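You operate a simulated robot arm through the tools that you are given. There is no shell and no other tool.

The job below is to be done with a simulated robot arm. You get a single attempt, and the scene is never put back.

Task
Draw 2 red tubes from the grey rack into its red tray.
Fine: push the tray in under the red rack drawer and leave it there; the pin goes back down.

Only the result counts: the job must be done as asked and must still hold three seconds after the hand-in. Knocking over, shifting, dropping, spilling or breaking anything else fails it.

Robot
A 7-joint arm with a fingered hand, fixed in place. Base frame: the origin is on the floor under the middle of its stand, x ahead of it, y to its left, z up. Units: cm, degrees, N and s.
It reaches about 122.8 cm from its shoulder. Its first joint turns from -115.0 to 115.0 degrees. Payload 5 kg.
The tool frame sits at the grasp point between the pads (the TCP): z along the fingers, y along the line on which they close. The tips reach 3.2 cm beyond it. The gripper opens to 16 cm; its body begins 8.9 cm behind the TCP. The gripper is a hand of 4 fingers: y runs from the thumb to the fingers, the wrist lies at [0, 0, -26.7] in the tool frame, and closing takes about 1.5 s.
Orientation is that of the tool frame in the base frame, as a unit quaternion [w, x, y, z]. With the fingers straight down and closing along the base's y, the tool's x points along the base's -x, its y along +y and its z along -z.

Tools
- The arm moves only by the tool play_rows. Its argument "targets" is text: rows parted by semicolons, each of 6 numbers parted by spaces: the shift along the tool's x, y, z in cm, then the turn, a rotation vector about the tool's x, y, z in degrees. In form: tx ty tz rx ry rz; .... A call has 1 to 20 rows; each row shifts and turns the commanded pose from where the row before left it, along the tool's axes as they then stand. "grip" is the finger opening in cm, from 0 to 16, set as the call begins (left out, the last holds). Each row takes 0.2 s and may step no farther than 5 cm and 8.6 degrees from the row before; otherwise, or with a gripper value out of range, the whole call is refused. Where a pose cannot be reached the arm comes as near as it can. A force on the tool above 90 N (or 10 N above the force at the start of the call, whichever is more), or a blocked arm, ends the call early, and 0.2 s more pass. The fingers move at their own pace (about 4.5 cm/s each) and stop on an object; they squeeze with about 27 N. The grip force told is the motor's: it shows also when the fingers shut on nothing. Time passes only in rows, and 0.2 s behind the last, so rows that do not move let the fingers close. It gives the time, the measured TCP pose, the force on the tool (base axes), the opening and the grip force at its end, in the units of the frame above (readings bear some noise), with the torque about the TCP (base axes, N m) and any sound that the robot's microphone picked up.
- Cameras (640 x 400 px; columns grow to the right, rows downward): "scene" is fixed at [6.31, 50.81, 160.21]; the picture's right is [-0.55, -0.84, 0.00], its down [-0.54, 0.35, -0.77] and it looks along [0.64, -0.42, -0.64] (base axes); focal length 320 px, centre (320, 200). "wrist" rides on the gripper at [8, -0.4, -11.4] in the tool frame; the picture's right is [0.05, 1.00, 0.00], its down [-0.82, 0.04, -0.58] and it looks along [-0.58, 0.03, 0.82] (tool axes); focal length 265 px, centre (320, 200). There is no depth. A picture from a camera that has moved, and an enlarged one, comes with that camera's place and axes in the base frame and with its lens. The place of the scene camera against the robot may be out by one fixed shift of up to 1.8 cm in any direction.
- camera(camera): a new picture of that camera. No time passes.
- slide_trunk(by): slides the trunk up (or, below 0, down) by that many cm; the arm rides with it, the base frame stays. It gives what a move gives, with no picture.
- set_fingers(finger1, finger2, finger3, thumb_bend): sets how far each is bent, from 0 (flat) to 1 (curled in); at 0.3 the hand is open as for a grip, at 0.7 the pads meet at the TCP. One left out holds its place. A second passes; each finger stops where it meets its share of the squeeze, and holds until it gets a number again. A gripper value or a shape takes the hand back. It gives what a move gives, with no picture; readings hold the bend of each and the force on the fingers (four entries, about 0 where the hand has none), thumb and palm.
- set_grasp(shape): the hand has 4 fingers and takes this shape, open, in about a second: jaw (thumb against the fingers, like two jaws); tri (thumb and two fingers); tip (a fingertip pinch); poke (one finger out to press); point (the index stretched); flat (the hand flat); cup (the hand cupped); fist (a fist). The gripper value then closes the fingers along that shape, each until it touches; the sizes above hold for jaw. It gives what a move gives, with no picture.
- close_up(camera, box): a new picture of the part [left, top, right, bottom] of that camera's present view, enlarged. No time passes.
- close_job(): hands the job in; it is judged then, once.

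Nothing tells you positions but the pictures and the camera data. Unless the task says otherwise, let go and move clear before handing in.

The tools are called after "Emit:" as a command line: name --argument value ..., lists and objects as JSON in quotes. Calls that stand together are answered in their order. play_rows: Moves the arm, as the interface text tells. Its arguments: {"type":"object","properties":{"targets":{"type":"string"},"grip":{"type":"number"}},"required":["targets"]} The other tools are called the same way: slide_trunk (by) moves the trunk up or down; set_grasp (shape) gives the hand a shape; set_fingers (finger1, finger2, finger3, thumb_bend) moves the fingers one by one; camera (camera) takes a picture; close_up (camera, box) takes an enlarged picture of a part of a camera's view; close_job () hands the job in.

At the start:

```text
clock: 0.0
ee_pos: [59.98, -1.99, 133.88]
tcp_rot: [0.0, 0.0, 1.0, 0.0]
force: [-0.2, 0.8, 1.1]
ft_torque: [0.01, 0.0, -0.02]
grip_width: 15.98
gripper_force: 0.1
shape: jaw
bend: [0.3, 0.3, 0.3, 0.3]
finger forces: [0.0, 0.0, 0.0, 0.0, 0.1, 0.0]
trunk travel left (down, up): [-70.0, 29.0]
```

scene: 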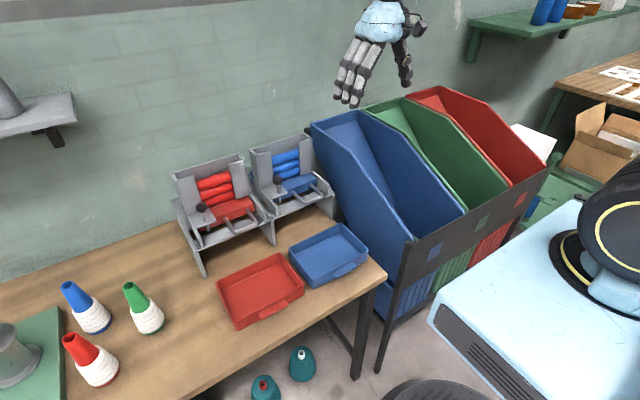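
wrist: 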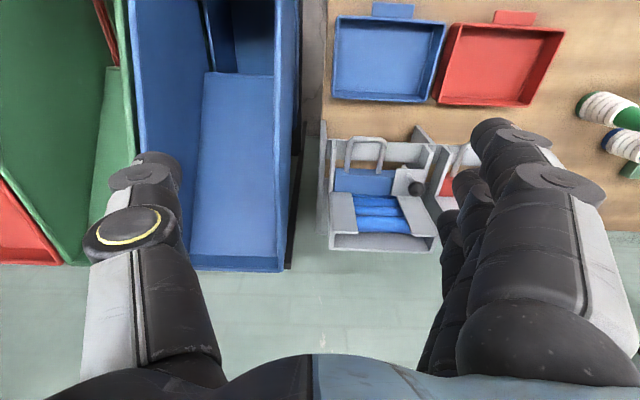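

I see a table with a red-tube rack and a blue-tube rack, a red and a blue tray in front, and the hand high above. I'll look closer at the racks and trays before moving.

Emit:
close_up --camera "scene" --box '[160, 120, 400, 340]'

Emit:
close_up --camera "scene" --box '[165, 140, 285, 260]'

Emit:
close_up --camera "wrist" --box '[310, 0, 640, 260]'

```text
1.82 times, centred on (280, 230) of scene
camera zoom: at [6.31, 50.81, 160.21], right [-0.55, -0.84, 0.0], down [-0.54, 0.35, -0.77], along [0.64, -0.42, -0.64], focal length 581 px, centre (393, 146)
```

zoom: 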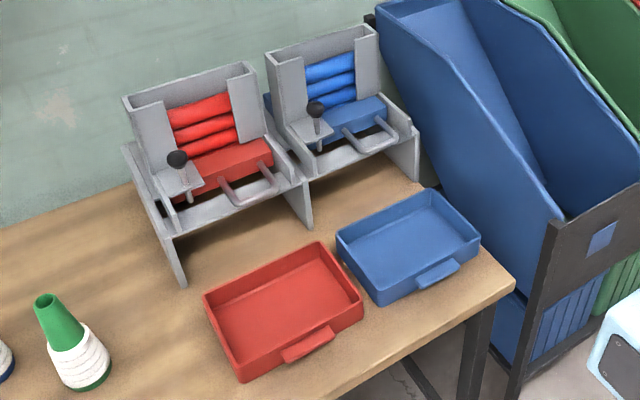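

```text
3.33 times, centred on (225, 200) of scene
camera zoom: at [6.31, 50.81, 160.21], right [-0.55, -0.84, 0.0], down [-0.54, 0.35, -0.77], along [0.64, -0.42, -0.64], focal length 1065 px, centre (637, 200)
```

zoom: 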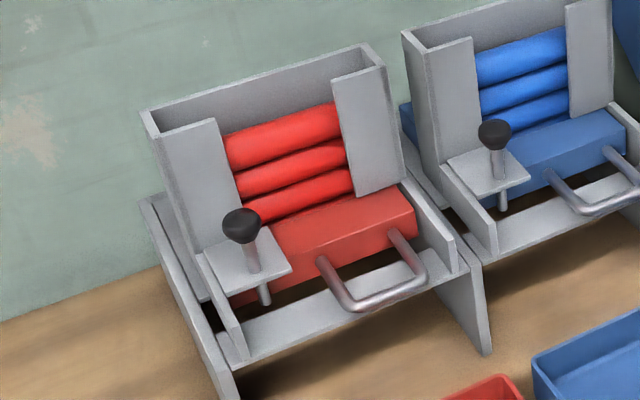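

```text
1.54 times, centred on (475, 130) of wrist
camera zoom: at [51.76, -2.47, 145.27], right [-0.05, 1.0, 0.0], down [0.82, 0.04, 0.58], along [0.58, 0.03, -0.82], focal length 408 px, centre (82, 308)
```

zoom: 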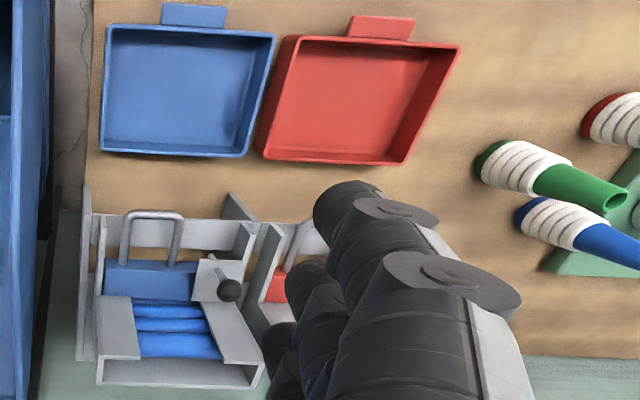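

The red rack seems to stand near x≈87, y≈32 with a spring-pin (black knob) on its left and a U-handle on its red drawer; the trays lie in front of it. I'll move the hand left to get a clear wrist view.

Emit:
play_rows --targets "0 5 0 0 0 0; 0 5 0 0 0 0; 0 5 0 0 0 0; 0 5 0 0 0 0; 0 5 0 0 0 0; 0 5 0 0 0 0; 0 4 0 0 0 0; 0 0 0 0 0 0"

Emit:
camera --camera "wrist"

Emit:
camera --camera "scene"

```text
clock: 1.8
ee_pos: [59.86, 31.92, 133.82]
tcp_rot: [0.001, 0.0, 1.0, 0.0]
force: [0.4, 0.0, 0.0]
ft_torque: [0.0, 0.0, 0.04]
grip_width: 15.97
gripper_force: 0.2
shape: jaw
bend: [0.3, 0.3, 0.3, 0.3]
finger forces: [0.0, 0.0, 0.0, 0.0, 0.0, 0.1]
trunk travel left (down, up): [-70.0, 29.0]
```

```text
taken
camera wrist: at [51.71, 31.45, 145.23], right [-0.05, 1.0, 0.0], down [0.82, 0.04, 0.58], along [0.58, 0.03, -0.82], focal length 265 px, centre (320, 200)
```

wrist: 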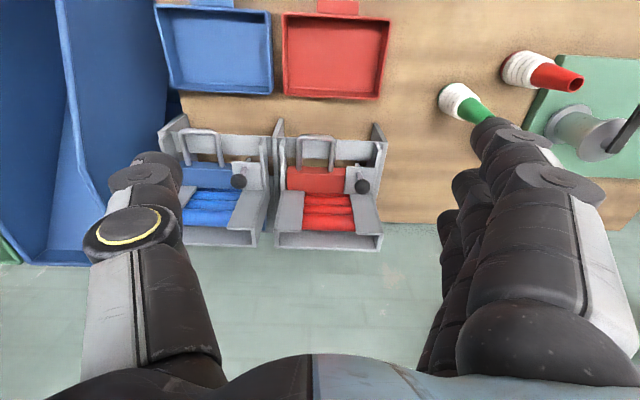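

```text
taken
```

scene: 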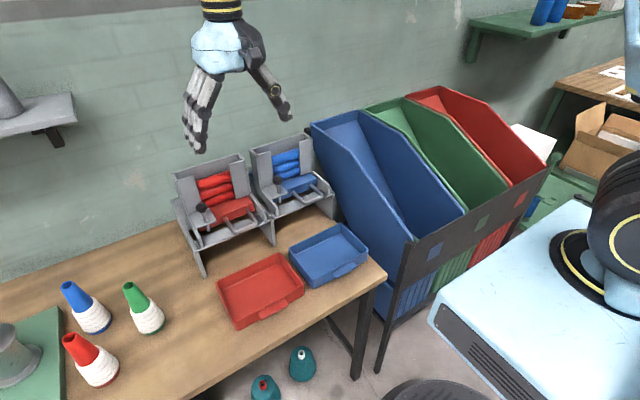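

Emit:
close_up --camera "wrist" --box '[240, 0, 420, 260]'

Emit:
close_up --camera "wrist" --box '[260, 110, 400, 260]'

```text
1.54 times, centred on (330, 130) of wrist
camera zoom: at [51.71, 31.45, 145.23], right [-0.05, 1.0, 0.0], down [0.82, 0.04, 0.58], along [0.58, 0.03, -0.82], focal length 408 px, centre (305, 308)
```

zoom: 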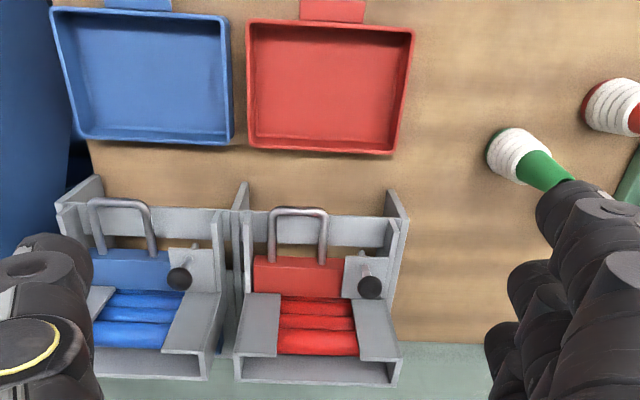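

```text
2.67 times, centred on (330, 185) of wrist
camera zoom: at [51.71, 31.45, 145.23], right [-0.05, 1.0, 0.0], down [0.82, 0.04, 0.58], along [0.58, 0.03, -0.82], focal length 708 px, centre (293, 240)
```

zoom: 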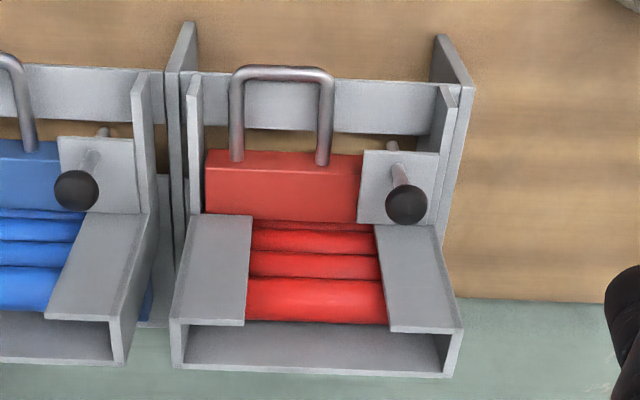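

The red rack, drawer with U-handle and the pin on its left (+y) side are visible. I'll lower the hand somewhat to get a second viewpoint for triangulation.

Emit:
play_rows --targets "-1 0 4 0 0 0; -1 0 4 0 0 0; -1 0 4 0 0 0; -1 0 4 0 0 0; -1 0 3 0 0 0; 0 0 0 0 0 0"

Emit:
camera --camera "wrist"

Emit:
close_up --camera "wrist" --box '[220, 0, 420, 125]'

Emit:
close_up --camera "wrist" --box '[230, 100, 430, 260]'

```text
clock: 3.2
ee_pos: [64.88, 31.95, 114.82]
tcp_rot: [0.0, 0.0, 1.0, 0.0]
force: [-1.3, -0.7, -0.2]
ft_torque: [-0.01, -0.04, 0.01]
grip_width: 16.01
gripper_force: 0.2
shape: jaw
bend: [0.3, 0.3, 0.3, 0.3]
finger forces: [0.0, 0.0, 0.0, 0.1, 0.0, 0.0]
trunk travel left (down, up): [-70.0, 29.0]
```

```text
taken
camera wrist: at [56.79, 31.48, 126.17], right [-0.05, 1.0, 0.0], down [0.82, 0.04, 0.58], along [0.58, 0.03, -0.82], focal length 265 px, centre (320, 200)
```

wrist: 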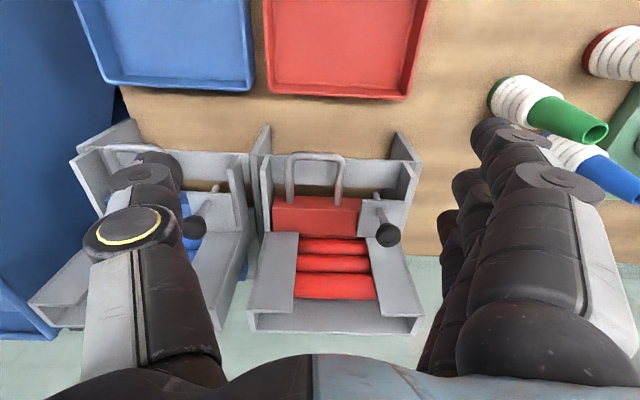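

```text
3.20 times, centred on (320, 62) of wrist
camera zoom: at [56.79, 31.48, 126.17], right [-0.05, 1.0, 0.0], down [0.82, 0.04, 0.58], along [0.58, 0.03, -0.82], focal length 849 px, centre (320, 640)
```

zoom: 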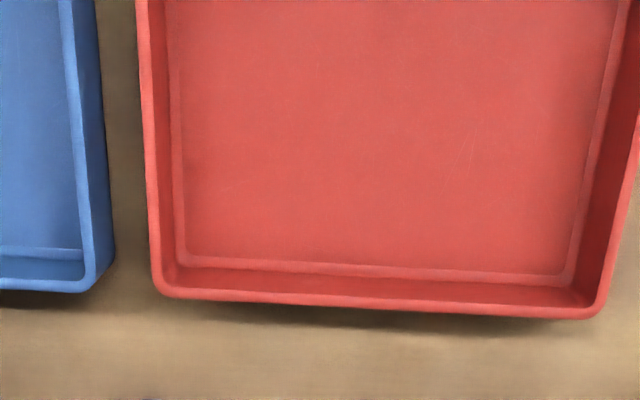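

```text
2.50 times, centred on (330, 180) of wrist
camera zoom: at [56.79, 31.48, 126.17], right [-0.05, 1.0, 0.0], down [0.82, 0.04, 0.58], along [0.58, 0.03, -0.82], focal length 664 px, centre (295, 250)
```

zoom: 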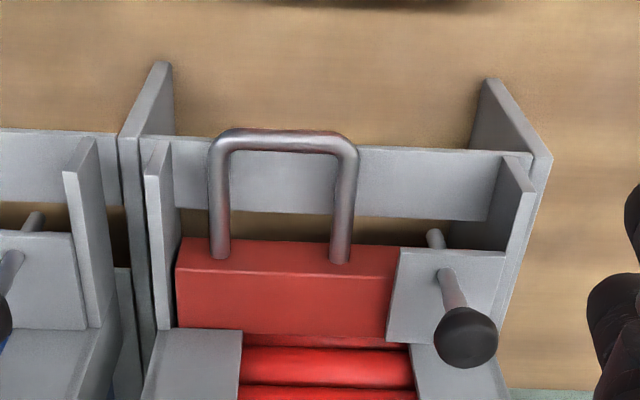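

From triangulation the red tray spans about x 52–68, y 24–46 with rim near z 81; the rack legs start near x 75, the drawer handle is around (72–79, 28–35, 95) and the pin knob near (79, 41, 102). I'll go lower and tilt the hand forward to look under the rack.

Emit:
play_rows --targets "1.5 0.5 3.6 0 0 0; 1.5 0.5 3.6 0 0 0; 1.5 0.5 3.6 0 0 0; 1.5 0.5 3.6 0 0 0; 1.5 0.5 3.6 0 0 0; 1.5 0.5 3.6 0 0 0; 0 0 0 0 -7.5 0; 0 0 0 0 -7.5 0; 0 0 0 0 -7.5 0; 0 0 0 0 -7.5 0; 0 0 0 0 -7.5 0; 0 0 0 0 -7.5 0; 0 0 0 0 0 0"

Emit:
camera --camera "wrist"

Emit:
camera --camera "scene"

```text
clock: 6.0
ee_pos: [55.62, 34.94, 93.33]
tcp_rot: [0.383, 0.0, 0.924, -0.001]
force: [0.4, 0.5, -0.4]
ft_torque: [0.01, 0.0, -0.01]
grip_width: 16.01
gripper_force: 0.2
shape: jaw
bend: [0.3, 0.3, 0.3, 0.3]
finger forces: [0.0, 0.1, 0.0, 0.0, 0.0, 0.0]
trunk travel left (down, up): [-70.0, 29.0]
```

```text
taken
camera wrist: at [41.95, 34.6, 95.71], right [-0.04, 1.0, -0.04], down [0.17, 0.04, 0.99], along [0.99, 0.03, -0.17], focal length 265 px, centre (320, 200)
```

wrist: 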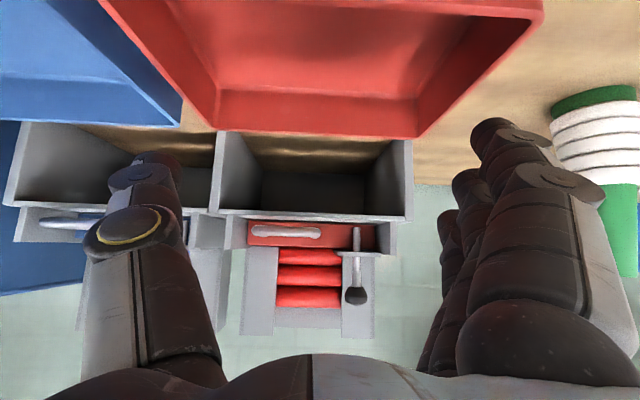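

```text
taken
```

scene: 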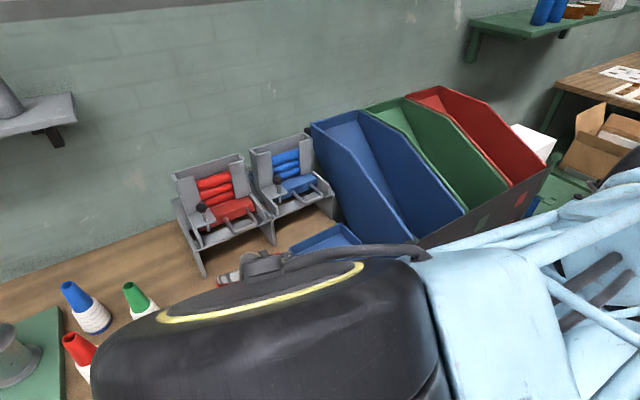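

This gives a nice front view (upside down). I'll zoom in on it.

Emit:
close_up --camera "wrist" --box '[200, 110, 440, 350]'

Emit:
close_up --camera "wrist" --box '[230, 190, 400, 320]'

```text
1.67 times, centred on (320, 230) of wrist
camera zoom: at [41.95, 34.6, 95.71], right [-0.04, 1.0, -0.04], down [0.17, 0.04, 0.99], along [0.99, 0.03, -0.17], focal length 442 px, centre (320, 150)
```

zoom: 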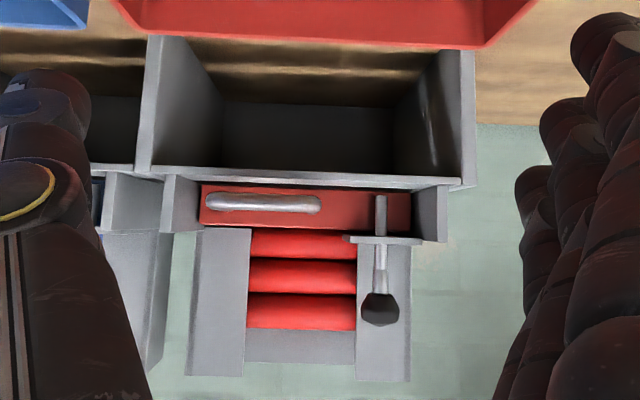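

```text
3.08 times, centred on (315, 255) of wrist
camera zoom: at [41.95, 34.6, 95.71], right [-0.04, 1.0, -0.04], down [0.17, 0.04, 0.99], along [0.99, 0.03, -0.17], focal length 817 px, centre (335, 31)
```

zoom: 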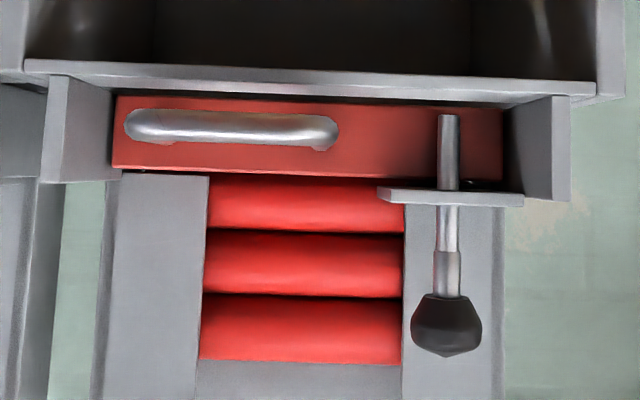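

The rack is clear now: rail top ≈ z 92.3, handle bar ≈ z 94.3, pin knob ≈ (78.6, 41, 102), hopper front ≈ x 84, legs' front ≈ x 73.7, table ≈ z 80. Next I back off to look at the tray's front tab before pushing it.

Emit:
play_rows --targets "0 0 0 0 7.5 0; 0 0 0 0 7.5 0; 0 0 0 0 7.5 0; 0 0 0 0 7.5 0; 0 0 0 0 7.5 0; 0 0 0 0 7.5 0; 4 0 -1 0 0 0; 4 0 -1 0 0 0; 3 0 -1 0 0 0; 0 0 0 0 0 0"

Emit:
camera --camera "wrist"

```text
clock: 8.2
ee_pos: [45.03, 35.23, 96.12]
tcp_rot: [0.001, 0.001, 1.0, -0.001]
force: [0.8, -0.2, -1.0]
ft_torque: [-0.04, -0.01, 0.02]
grip_width: 16.0
gripper_force: 0.0
shape: jaw
bend: [0.3, 0.3, 0.3, 0.3]
finger forces: [0.0, 0.1, 0.0, 0.0, 0.1, 0.0]
trunk travel left (down, up): [-70.0, 29.0]
```

```text
taken
camera wrist: at [36.79, 34.7, 107.6], right [-0.05, 1.0, 0.0], down [0.82, 0.04, 0.58], along [0.58, 0.03, -0.82], focal length 265 px, centre (320, 200)
```

wrist: 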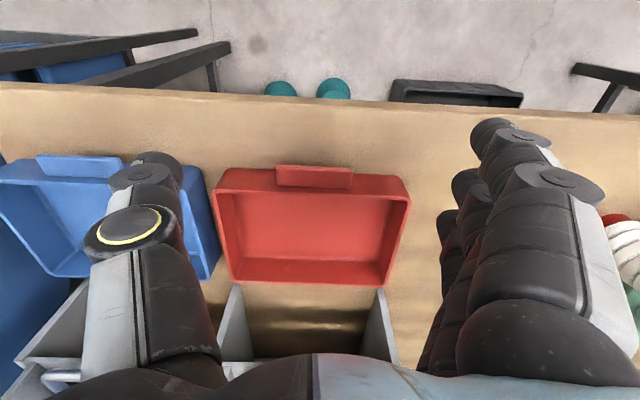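

Emit:
close_up --camera "wrist" --box '[200, 90, 430, 300]'

Emit:
close_up --camera "wrist" --box '[200, 270, 420, 360]'

```text
1.90 times, centred on (315, 195) of wrist
camera zoom: at [36.79, 34.7, 107.6], right [-0.05, 1.0, 0.0], down [0.82, 0.04, 0.58], along [0.58, 0.03, -0.82], focal length 506 px, centre (330, 210)
```

zoom: 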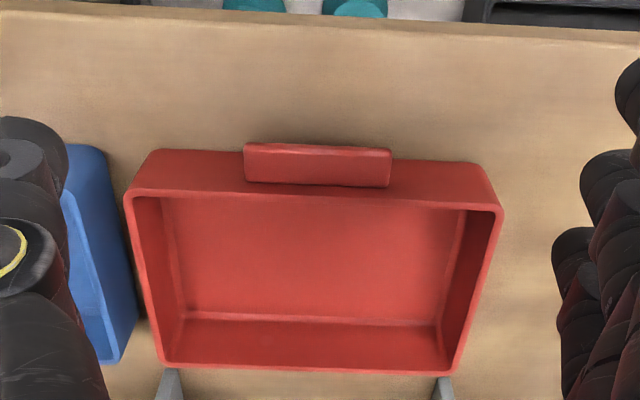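

```text
2.91 times, centred on (310, 315) of wrist
camera zoom: at [36.79, 34.7, 107.6], right [-0.05, 1.0, 0.0], down [0.82, 0.04, 0.58], along [0.58, 0.03, -0.82], focal length 772 px, centre (349, -134)
```

zoom: 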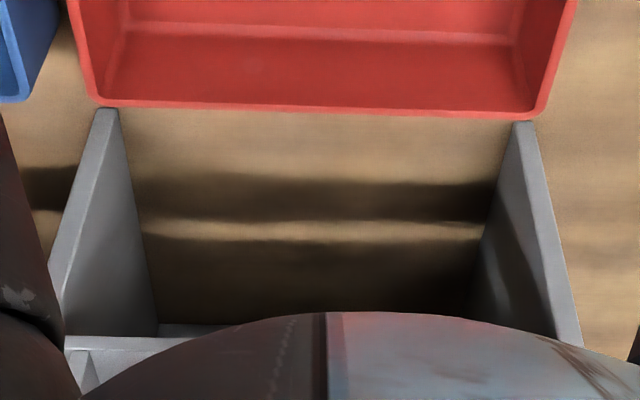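

The tray front tab is at about x 49.6, y 31–38.5, z 84; tray and rack legs are centred on y≈34.8 with ~0.7 cm side clearance, so a straight push along +x works. I'll close the fingers, turn the hand so the finger row lies along y, and tilt it forward 45° for pushing.

Emit:
play_rows --targets "0 0 0 0 0 7.5; 0 0 0 0 0 7.5; 0 0 0 0 0 7.5; 0 0 0 0 0 7.5; 0 0 0 0 0 7.5; 0 0 0 0 0 7.5; 0 0 0 0 0 7.5; 0 0 0 0 0 7.5; 0 0 0 0 0 7.5; 0 0 0 0 0 7.5; 0 0 0 0 0 7.5; 0 0 0 0 0 7.5; 0 0 0 0 0 0" --grip 0

Emit:
play_rows --targets "0 0 0 -7.5 0 0; 0 0 0 -7.5 0 0; 0 0 0 -7.5 0 0; 0 0 0 -7.5 0 0; 0 0 0 -7.5 0 0; 0 0 0 -7.5 0 0; 0 0 0 0 0 0"

Emit:
camera --camera "wrist"

Emit:
camera --camera "scene"

```text
clock: 11.0
ee_pos: [44.8, 34.89, 96.27]
tcp_rot: [-0.001, 0.708, 0.707, 0.0]
force: [0.1, 0.0, 0.4]
ft_torque: [-0.01, 0.0, 0.02]
grip_width: 0.01
gripper_force: 27.1
shape: jaw
bend: [0.69, 0.63, 0.69, 0.66]
finger forces: [0.0, 0.1, 0.0, 0.1, 0.0, 0.0]
trunk travel left (down, up): [-70.0, 29.0]
```

```text
clock: 12.6
ee_pos: [44.92, 34.97, 96.18]
tcp_rot: [0.271, 0.653, 0.653, 0.271]
force: [0.1, -0.6, -0.6]
ft_torque: [-0.03, 0.03, -0.02]
grip_width: 0.0
gripper_force: 27.2
shape: jaw
bend: [0.69, 0.63, 0.69, 0.67]
finger forces: [0.1, 0.0, 0.0, 0.0, 0.0, 0.0]
trunk travel left (down, up): [-70.0, 29.0]
```

```text
taken
camera wrist: at [36.49, 42.98, 104.04], right [0.71, 0.05, 0.71], down [-0.38, -0.81, 0.44], along [0.6, -0.58, -0.56], focal length 265 px, centre (320, 200)
```

wrist: 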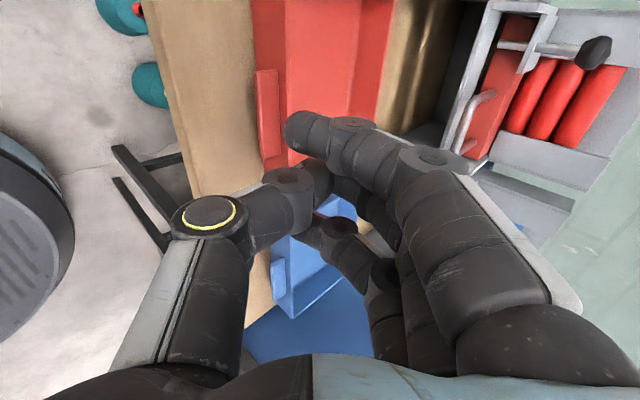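

```text
taken
```

scene: 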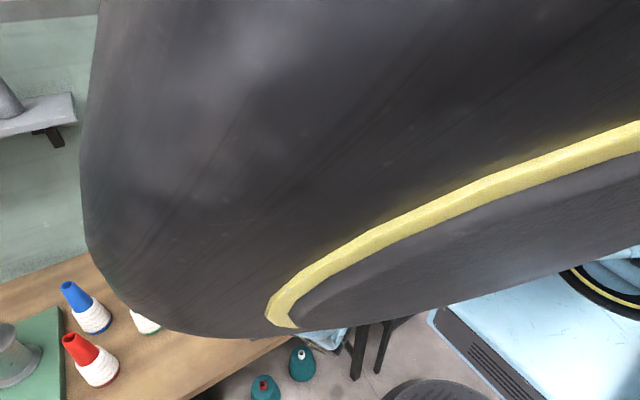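

The closed hand points forward-down with fingertips across the tray tab. I'll lower it so the fingertips are at tab height (z≈84) just in front of the tab.

Emit:
play_rows --targets "0 -2.5 2.5 0 0 0; 0 -2.5 2.5 0 0 0; 0 -2.4 2.4 0 0 0; 0 0 0 0 0 0"

Emit:
camera --camera "wrist"

```text
clock: 13.6
ee_pos: [44.76, 34.91, 85.9]
tcp_rot: [0.27, 0.654, 0.653, 0.271]
force: [-0.7, 0.0, -0.7]
ft_torque: [0.02, -0.01, 0.02]
grip_width: 0.0
gripper_force: 27.0
shape: jaw
bend: [0.69, 0.63, 0.69, 0.67]
finger forces: [0.0, 0.1, 0.0, 0.1, 0.0, 0.0]
trunk travel left (down, up): [-70.0, 29.0]
```

```text
taken
camera wrist: at [36.37, 43.04, 93.63], right [0.71, 0.05, 0.71], down [-0.38, -0.82, 0.44], along [0.6, -0.58, -0.56], focal length 265 px, centre (320, 200)
```

wrist: 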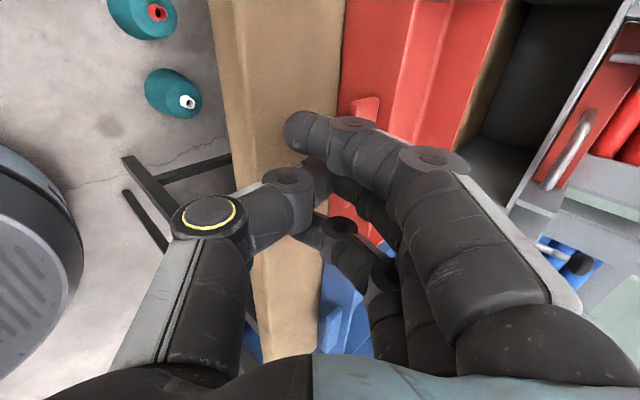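

The finger backs now sit just in front of the tab. I'll push slowly forward along +x and check part-way.

Emit:
play_rows --targets "0 0.53 0.53 0 0 0; 0 0.53 0.53 0 0 0; 0 0.53 0.53 0 0 0; 0 0.53 0.53 0 0 0; 0 0.53 0.53 0 0 0; 0 0.53 0.53 0 0 0; 0 0.53 0.53 0 0 0; 0 0.53 0.53 0 0 0; 0 0.53 0.53 0 0 0; 0 0.53 0.53 0 0 0"

Emit:
camera --camera "wrist"

Emit:
camera --camera "scene"

```text
clock: 15.8
ee_pos: [52.45, 35.01, 85.75]
tcp_rot: [0.27, 0.653, 0.654, 0.27]
force: [-0.2, 0.7, 0.5]
ft_torque: [-0.05, 0.01, -0.01]
grip_width: 0.01
gripper_force: 26.8
shape: jaw
bend: [0.69, 0.63, 0.69, 0.67]
finger forces: [0.1, 0.0, 0.1, 0.0, 0.0, 0.1]
trunk travel left (down, up): [-70.0, 29.0]
```

```text
taken
camera wrist: at [43.93, 42.99, 93.57], right [0.71, 0.05, 0.71], down [-0.38, -0.82, 0.44], along [0.6, -0.58, -0.56], focal length 265 px, centre (320, 200)
```

wrist: 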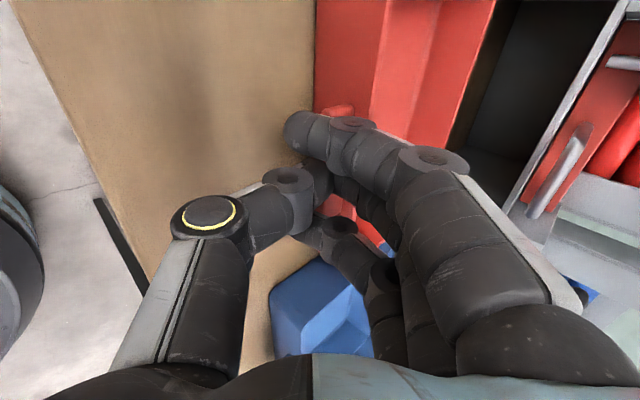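

```text
taken
```

scene: 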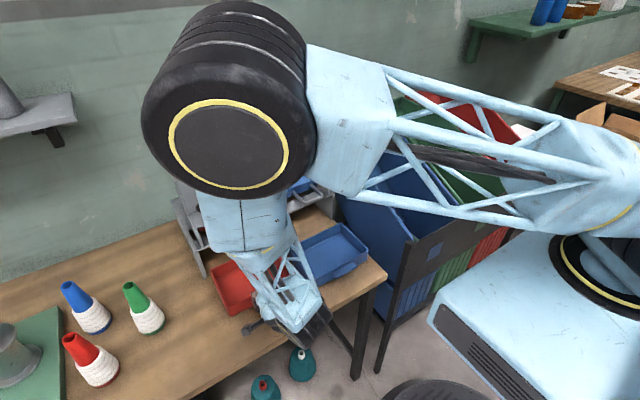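

The tray has moved in about 5 cm and is about to enter between the legs. Let me check its alignment in a close-up before going further.

Emit:
close_up --camera "scene" --box '[160, 180, 360, 340]'

Emit:
close_up --camera "wrist" --box '[280, 0, 640, 200]'

```text
2.50 times, centred on (260, 260) of scene
camera zoom: at [6.31, 50.81, 160.21], right [-0.55, -0.84, 0.0], down [-0.54, 0.35, -0.77], along [0.64, -0.42, -0.64], focal length 799 px, centre (470, 50)
```

zoom: 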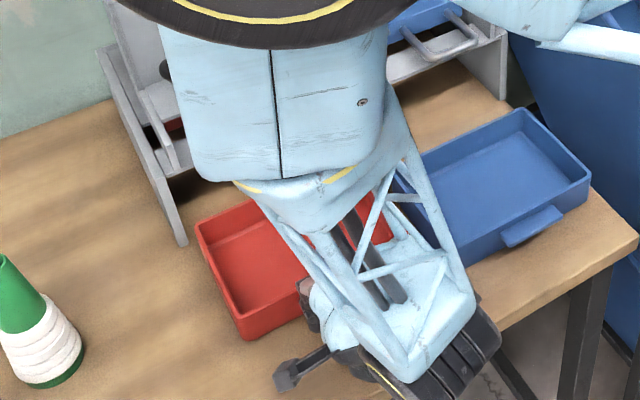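

```text
1.78 times, centred on (460, 100) of wrist
camera zoom: at [43.93, 42.99, 93.57], right [0.71, 0.05, 0.71], down [-0.38, -0.82, 0.44], along [0.6, -0.58, -0.56], focal length 472 px, centre (71, 378)
```

zoom: 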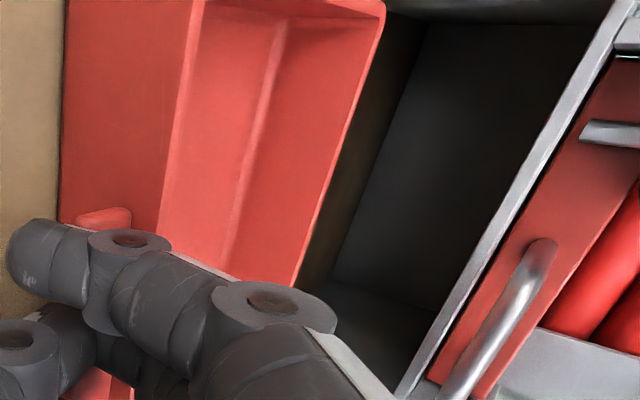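

The tray looks aligned with the gap between the legs. I'll keep pushing slowly.

Emit:
play_rows --targets "0 0.53 0.53 0 0 0; 0 0.53 0.53 0 0 0; 0 0.53 0.53 0 0 0; 0 0.53 0.53 0 0 0; 0 0.53 0.53 0 0 0; 0 0.53 0.53 0 0 0; 0 0.53 0.53 0 0 0; 0 0.53 0.53 0 0 0"

Emit:
camera --camera "wrist"

Emit:
close_up --camera "scene" --box '[160, 180, 360, 340]'

```text
clock: 17.6
ee_pos: [58.24, 34.97, 85.77]
tcp_rot: [0.27, 0.654, 0.653, 0.27]
force: [-1.0, -0.7, 1.4]
ft_torque: [0.0, -0.02, -0.02]
grip_width: 0.01
gripper_force: 26.9
shape: jaw
bend: [0.69, 0.63, 0.69, 0.67]
finger forces: [0.0, 0.0, 0.1, 0.1, 0.0, 0.0]
trunk travel left (down, up): [-70.0, 29.0]
```

```text
taken
camera wrist: at [49.93, 43.0, 93.57], right [0.71, 0.05, 0.71], down [-0.38, -0.82, 0.44], along [0.6, -0.58, -0.56], focal length 265 px, centre (320, 200)
```

wrist: 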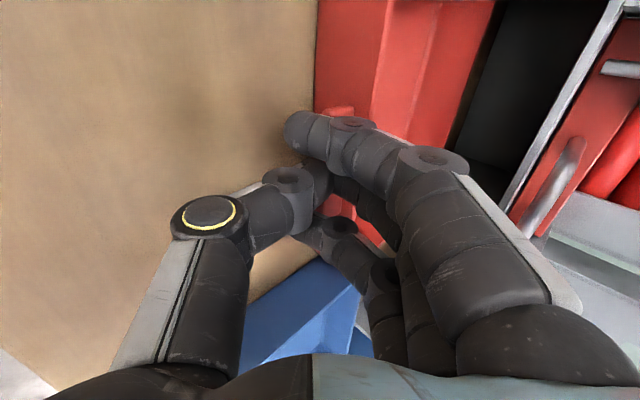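

```text
2.50 times, centred on (260, 260) of scene
camera zoom: at [6.31, 50.81, 160.21], right [-0.55, -0.84, 0.0], down [-0.54, 0.35, -0.77], along [0.64, -0.42, -0.64], focal length 799 px, centre (470, 50)
```

zoom: 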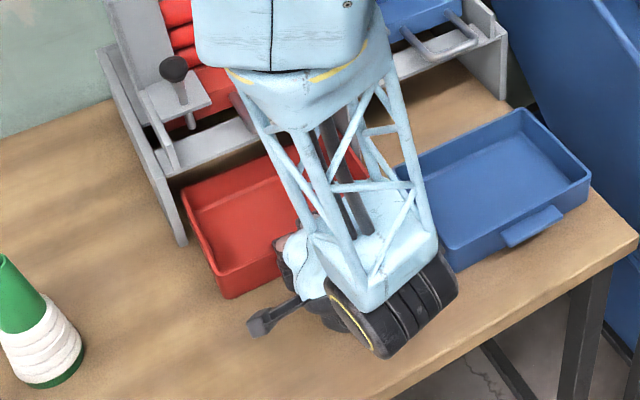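

The tray is sliding in between the legs cleanly. I continue pushing.

Emit:
play_rows --targets "0 0.53 0.53 0 0 0; 0 0.53 0.53 0 0 0; 0 0.53 0.53 0 0 0; 0 0.53 0.53 0 0 0; 0 0.53 0.53 0 0 0; 0 0.53 0.53 0 0 0; 0 0.53 0.53 0 0 0; 0 0.53 0.53 0 0 0; 0 0.53 0.53 0 0 0; 0 0.53 0.53 0 0 0; 0 0 0 0 0 0"

Emit:
camera --camera "wrist"

Emit:
close_up --camera "scene" --box '[160, 140, 360, 300]'

```text
clock: 20.0
ee_pos: [65.85, 35.05, 85.84]
tcp_rot: [0.271, 0.653, 0.653, 0.271]
force: [0.1, -0.8, 1.6]
ft_torque: [-0.01, -0.01, -0.01]
grip_width: 0.01
gripper_force: 26.9
shape: jaw
bend: [0.69, 0.63, 0.69, 0.67]
finger forces: [0.0, 0.0, 0.1, 0.1, 0.0, 0.0]
trunk travel left (down, up): [-70.0, 29.0]
```

```text
taken
camera wrist: at [57.43, 42.96, 93.52], right [0.71, 0.05, 0.71], down [-0.38, -0.82, 0.44], along [0.6, -0.58, -0.56], focal length 265 px, centre (320, 200)
```

wrist: 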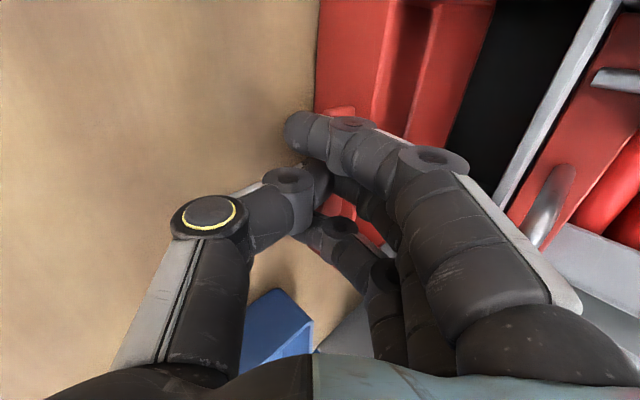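

```text
2.50 times, centred on (260, 220) of scene
camera zoom: at [6.31, 50.81, 160.21], right [-0.55, -0.84, 0.0], down [-0.54, 0.35, -0.77], along [0.64, -0.42, -0.64], focal length 799 px, centre (470, 150)
```

zoom: 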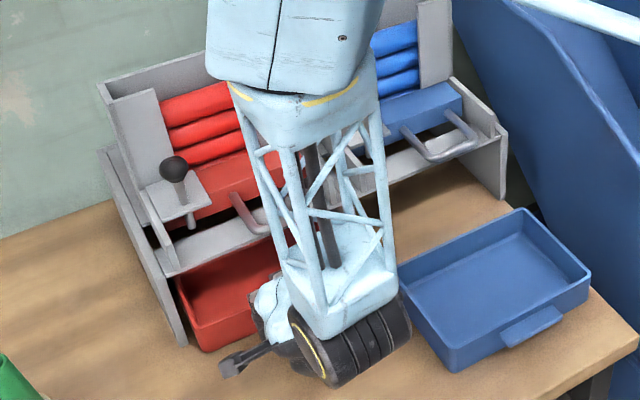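

Tray front is around x≈70; I'll push about 3 cm more so its front is flush with the rack legs, watching hand clearance to the drawer handle.

Emit:
play_rows --targets "0 0.5 0.5 0 0 0; 0 0.5 0.5 0 0 0; 0 0.5 0.5 0 0 0; 0 0.5 0.5 0 0 0; 0 0.35 0.35 0 0 0; 0 0 0 0 0 0"

Emit:
camera --camera "wrist"

Emit:
close_up --camera "scene" --box '[160, 140, 360, 300]'

```text
clock: 21.4
ee_pos: [69.12, 35.0, 85.83]
tcp_rot: [0.27, 0.653, 0.653, 0.271]
force: [-0.7, -0.5, 0.2]
ft_torque: [0.02, 0.0, 0.01]
grip_width: 0.04
gripper_force: 27.2
shape: jaw
bend: [0.69, 0.63, 0.69, 0.67]
finger forces: [0.0, 0.1, 0.0, 0.0, 0.0, 0.0]
trunk travel left (down, up): [-70.0, 29.0]
```

```text
taken
camera wrist: at [60.73, 43.0, 93.55], right [0.71, 0.05, 0.71], down [-0.38, -0.82, 0.44], along [0.6, -0.58, -0.56], focal length 265 px, centre (320, 200)
```

wrist: 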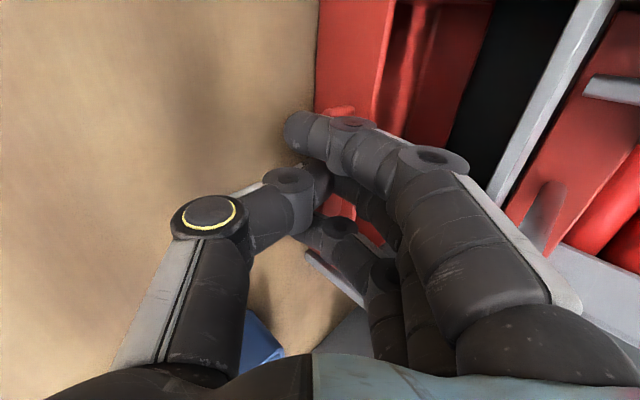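

```text
2.50 times, centred on (260, 220) of scene
camera zoom: at [6.31, 50.81, 160.21], right [-0.55, -0.84, 0.0], down [-0.54, 0.35, -0.77], along [0.64, -0.42, -0.64], focal length 799 px, centre (470, 150)
```

zoom: 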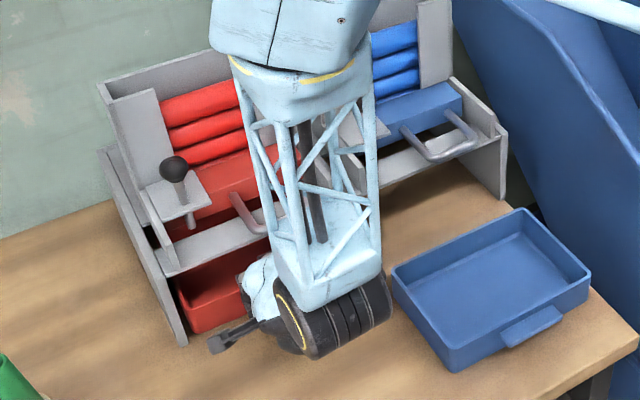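

The tray front is now flush with the rack legs. I'll back the hand away, raise it, and return to the upright orientation for another look.

Emit:
play_rows --targets "0 -0.7 -0.7 0 0 0; 0 -2 -2 0 0 0; 0 -3 -3 0 0 0; 0 -3 -3 0 0 0; 0 -3 -3 0 0 0; 0 3 -3 0 0 0; 0 3 -3 0 0 0; 0 0 0 7.5 0 0; 0 0 0 7.5 0 0; 0 0 0 7.5 0 0; 0 0 0 7.5 0 0; 0 0 0 7.5 0 0; 0 0 0 7.5 0 0; 0 0 0 0 0 0"

Emit:
play_rows --targets "0 0 0 0 0 -7.5; 0 0 0 0 0 -7.5; 0 0 0 0 0 -7.5; 0 0 0 0 0 -7.5; 0 0 0 0 0 -7.5; 0 0 0 0 0 -7.5; 0 0 0 0 0 -7.5; 0 0 0 0 0 -7.5; 0 0 0 0 0 -7.5; 0 0 0 0 0 -7.5; 0 0 0 0 0 -7.5; 0 0 0 0 0 -7.5; 0 0 0 0 0 0" --grip 12

Emit:
camera --camera "wrist"

Emit:
close_up --camera "scene" --box '[160, 140, 360, 300]'

```text
clock: 24.4
ee_pos: [52.66, 34.94, 94.32]
tcp_rot: [0.0, 0.707, 0.707, 0.0]
force: [0.0, 1.2, -0.3]
ft_torque: [0.01, 0.03, -0.03]
grip_width: 0.0
gripper_force: 26.8
shape: jaw
bend: [0.69, 0.63, 0.69, 0.67]
finger forces: [0.0, 0.0, 0.0, 0.0, 0.0, 0.0]
trunk travel left (down, up): [-70.0, 29.0]
```

```text
clock: 27.2
ee_pos: [52.68, 34.92, 94.33]
tcp_rot: [0.0, -0.001, 1.0, 0.0]
force: [0.4, -0.3, 0.4]
ft_torque: [0.03, 0.01, 0.01]
grip_width: 11.97
gripper_force: 0.1
shape: jaw
bend: [0.63, 0.63, 0.63, 0.6]
finger forces: [0.1, 0.0, 0.0, 0.1, 0.0, 0.0]
trunk travel left (down, up): [-70.0, 29.0]
```

```text
taken
camera wrist: at [44.51, 34.57, 105.7], right [-0.05, 1.0, 0.0], down [0.82, 0.04, 0.58], along [0.58, 0.03, -0.82], focal length 265 px, centre (320, 200)
```

wrist: 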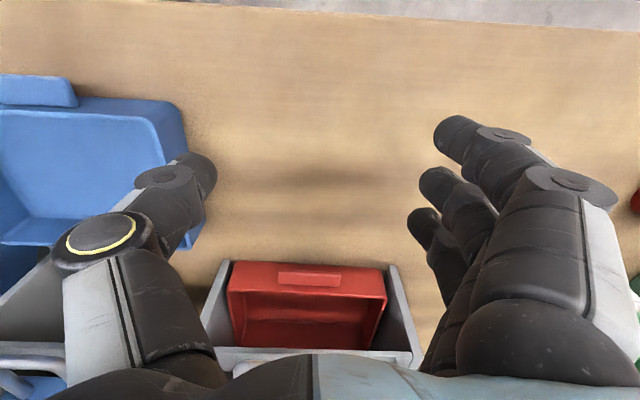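

```text
2.50 times, centred on (260, 220) of scene
camera zoom: at [6.31, 50.81, 160.21], right [-0.55, -0.84, 0.0], down [-0.54, 0.35, -0.77], along [0.64, -0.42, -0.64], focal length 799 px, centre (470, 150)
```

zoom: 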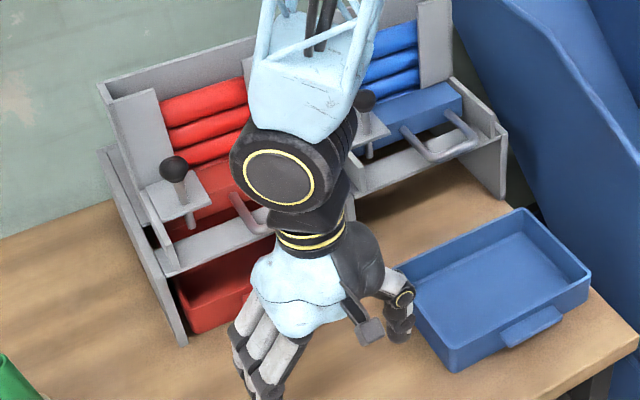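

Emit:
close_up --camera "wrist" --box '[190, 240, 430, 370]'

```text
2.67 times, centred on (310, 305) of wrist
camera zoom: at [44.51, 34.57, 105.7], right [-0.05, 1.0, 0.0], down [0.82, 0.04, 0.58], along [0.58, 0.03, -0.82], focal length 708 px, centre (347, -80)
```

zoom: 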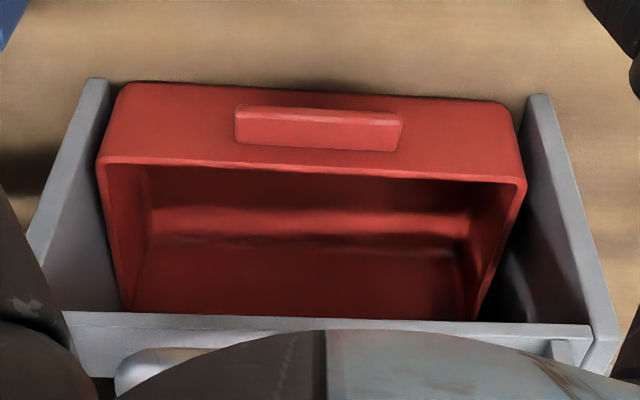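

The tray is seated squarely between the legs. Now I go up and over to the pin knob (≈78.6, 41, 102) with the hand pointing down.

Emit:
play_rows --targets "0 0 -4 0 0 0; 0 0 -4 0 0 0; 0 0 -4 0 0 0; 0 0 -4 0 0 0; 0 0 -4 0 0 0; -4 1 0 0 0 0; -4 1 0 0 0 0; -4 1 0 0 0 0; -4 1 0 0 0 0; -4 1 0 0 0 0; -4 1 0 0 0 0; -1.3 0 0 0 0 0; 0 0 0 0 0 0"

Emit:
camera --camera "wrist"

Emit:
close_up --camera "scene" --box '[160, 100, 360, 260]'

```text
clock: 30.0
ee_pos: [78.09, 40.92, 114.27]
tcp_rot: [0.0, 0.0, 1.0, 0.0]
force: [-0.6, -0.2, -0.4]
ft_torque: [-0.03, 0.01, 0.02]
grip_width: 11.95
gripper_force: 0.1
shape: jaw
bend: [0.63, 0.63, 0.63, 0.6]
finger forces: [0.0, 0.0, 0.1, 0.0, 0.1, 0.2]
trunk travel left (down, up): [-70.0, 29.0]
```

```text
taken
camera wrist: at [69.92, 40.58, 125.74], right [-0.05, 1.0, 0.0], down [0.82, 0.04, 0.58], along [0.58, 0.03, -0.82], focal length 265 px, centre (320, 200)
```

wrist: 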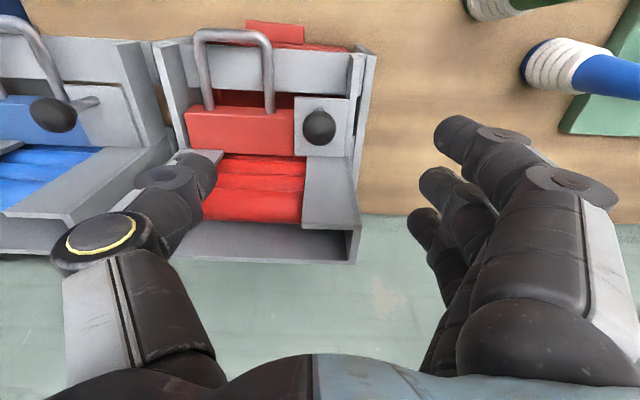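

```text
2.50 times, centred on (260, 180) of scene
camera zoom: at [6.31, 50.81, 160.21], right [-0.55, -0.84, 0.0], down [-0.54, 0.35, -0.77], along [0.64, -0.42, -0.64], focal length 799 px, centre (470, 250)
```

zoom: 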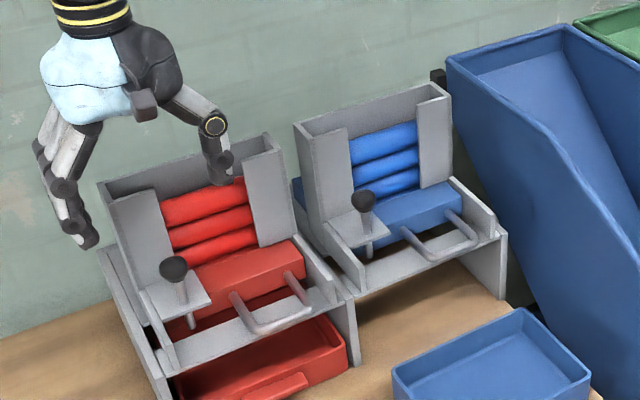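

The knob is directly below the TCP (≈78.5, 40.9). I'll descend so the pads surround the knob, then look.

Emit:
play_rows --targets "0 0 2.5 0 0 0; 0 0 2.5 0 0 0; 0 0 2.5 0 0 0; 0 0 2.5 0 0 0; -0.2 0 1.5 0 0 0; 0 0 1 0 0 0; 0 0 0 0 0 0"

Emit:
camera --camera "wrist"

Emit:
close_up --camera "scene" --box '[160, 100, 320, 230]'

```text
clock: 31.6
ee_pos: [78.05, 41.04, 101.69]
tcp_rot: [0.0, 0.0, 1.0, 0.0]
force: [0.7, 0.4, -0.2]
ft_torque: [0.01, -0.01, 0.02]
grip_width: 11.94
gripper_force: 0.1
shape: jaw
bend: [0.63, 0.63, 0.63, 0.6]
finger forces: [0.0, 0.1, 0.0, 0.0, 0.0, 0.0]
trunk travel left (down, up): [-70.0, 29.0]
```

```text
taken
camera wrist: at [70.03, 40.54, 113.17], right [-0.05, 1.0, 0.0], down [0.82, 0.04, 0.58], along [0.58, 0.03, -0.82], focal length 265 px, centre (320, 200)
```

wrist: 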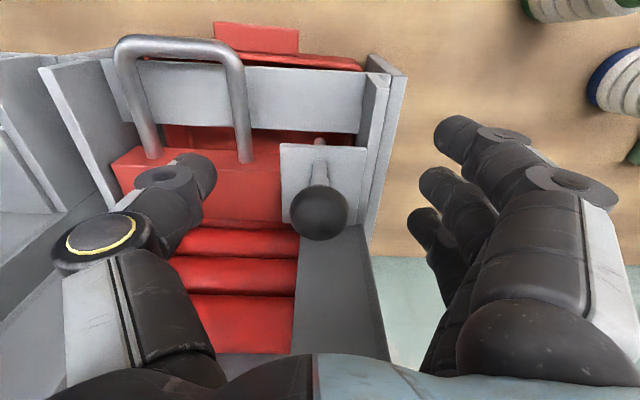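

```text
3.08 times, centred on (240, 165) of scene
camera zoom: at [6.31, 50.81, 160.21], right [-0.55, -0.84, 0.0], down [-0.54, 0.35, -0.77], along [0.64, -0.42, -0.64], focal length 984 px, centre (566, 308)
```

zoom: 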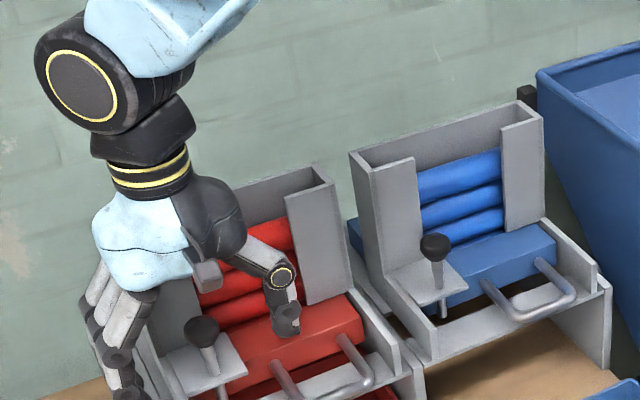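

The knob sits right between the pads. I'll close the hand on it.

Emit:
play_rows --targets "0 0 0 0 0 0; 0 0 0 0 0 0; 0 0 0 0 0 0; 0 0 0 0 0 0; 0 0 0 0 0 0; 0 0 0 0 0 0; 0 0 0 0 0 0; 0 0 0 0 0 0" --grip 0

Emit:
camera --camera "wrist"

```text
clock: 33.4
ee_pos: [78.11, 40.7, 101.7]
tcp_rot: [-0.001, 0.001, 1.0, 0.0]
force: [-3.7, -8.2, -2.0]
ft_torque: [0.3, 0.05, 0.01]
grip_width: 0.18
gripper_force: 27.0
shape: jaw
bend: [0.68, 0.7, 0.68, 0.72]
finger forces: [0.0, 13.5, 0.0, 0.0, 21.9, 0.1]
trunk travel left (down, up): [-70.0, 29.0]
```

```text
taken
camera wrist: at [70.05, 40.34, 113.13], right [-0.05, 1.0, 0.0], down [0.82, 0.04, 0.58], along [0.58, 0.03, -0.82], focal length 265 px, centre (320, 200)
```

wrist: 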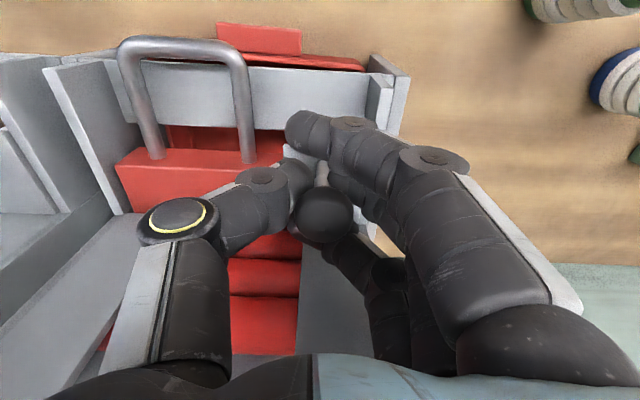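

The thumb and middle finger have closed around the stem below the knob. I'll relieve the side load a bit and lift the pin ~3 cm slowly.

Emit:
play_rows --targets "0 -0.3 0 0 0 0; 0 0 -0.4 0 0 0; 0 0 -0.4 0 0 0; 0 0 -0.4 0 0 0; 0 0 -0.4 0 0 0; 0 0 -0.4 0 0 0; 0 0 -0.4 0 0 0; 0 0 0 0 0 0"

Emit:
camera --camera "wrist"

Emit:
close_up --camera "scene" --box '[160, 100, 320, 230]'

```text
clock: 35.2
ee_pos: [78.12, 40.59, 104.25]
tcp_rot: [0.001, 0.0, 1.0, 0.0]
force: [-4.2, -5.1, -1.0]
ft_torque: [0.3, 0.0, 0.0]
grip_width: 0.12
gripper_force: 27.0
shape: jaw
bend: [0.68, 0.7, 0.68, 0.72]
finger forces: [0.1, 15.1, 0.2, 0.1, 21.2, 0.0]
trunk travel left (down, up): [-70.0, 29.0]
```

```text
taken
camera wrist: at [70.03, 40.2, 115.6], right [-0.05, 1.0, 0.0], down [0.82, 0.04, 0.58], along [0.58, 0.03, -0.82], focal length 265 px, centre (320, 200)
```

wrist: 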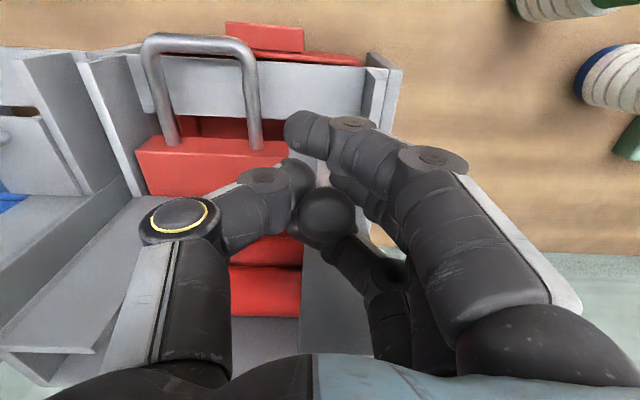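

```text
3.08 times, centred on (240, 165) of scene
camera zoom: at [6.31, 50.81, 160.21], right [-0.55, -0.84, 0.0], down [-0.54, 0.35, -0.77], along [0.64, -0.42, -0.64], focal length 984 px, centre (566, 308)
```

zoom: 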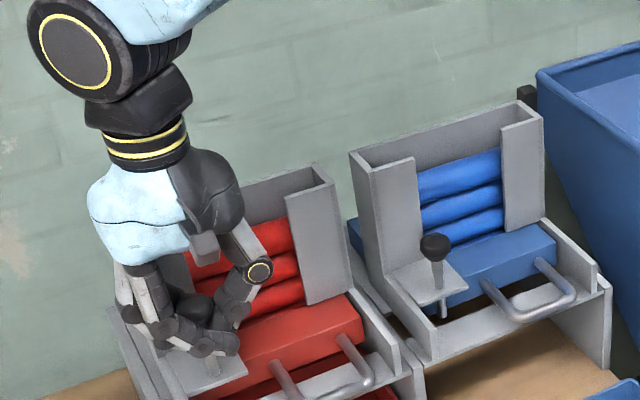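

The pin rises freely (2.5 cm so far). I'll lift a further ~1 cm and watch the force.

Emit:
play_rows --targets "0 0 -0.3 0 0 0; 0 0 -0.3 0 0 0; 0 0 -0.3 0 0 0; 0 0 0 0 0 0"

Emit:
camera --camera "wrist"

Emit:
close_up --camera "scene" --box '[180, 150, 290, 230]'

```text
clock: 36.2
ee_pos: [78.03, 40.61, 105.09]
tcp_rot: [0.0, -0.001, 1.0, 0.0]
force: [-3.9, -6.3, -0.7]
ft_torque: [0.35, 0.06, -0.04]
grip_width: 0.11
gripper_force: 27.0
shape: jaw
bend: [0.68, 0.7, 0.68, 0.72]
finger forces: [0.1, 14.9, 0.2, 0.1, 21.2, 0.0]
trunk travel left (down, up): [-70.0, 29.0]
```

```text
taken
camera wrist: at [70.03, 40.2, 116.55], right [-0.05, 1.0, 0.0], down [0.82, 0.04, 0.58], along [0.58, 0.03, -0.82], focal length 265 px, centre (320, 200)
```

wrist: 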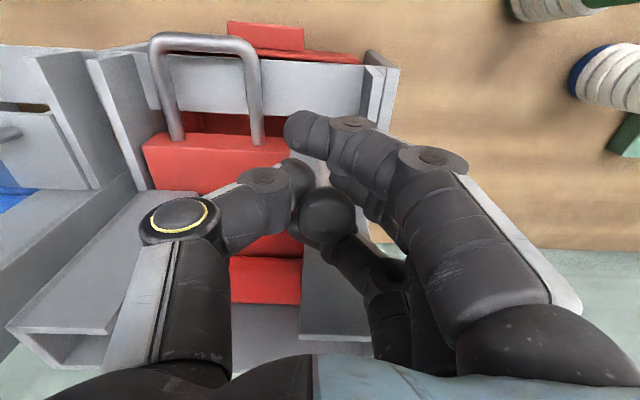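

```text
5.00 times, centred on (235, 190) of scene
camera zoom: at [6.31, 50.81, 160.21], right [-0.55, -0.84, 0.0], down [-0.54, 0.35, -0.77], along [0.64, -0.42, -0.64], focal length 1598 px, centre (745, 250)
```

zoom: 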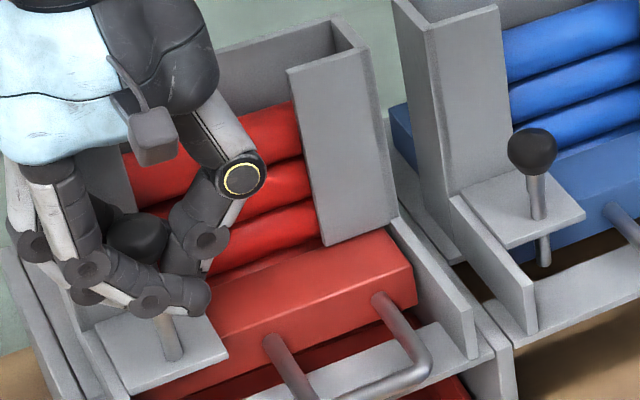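

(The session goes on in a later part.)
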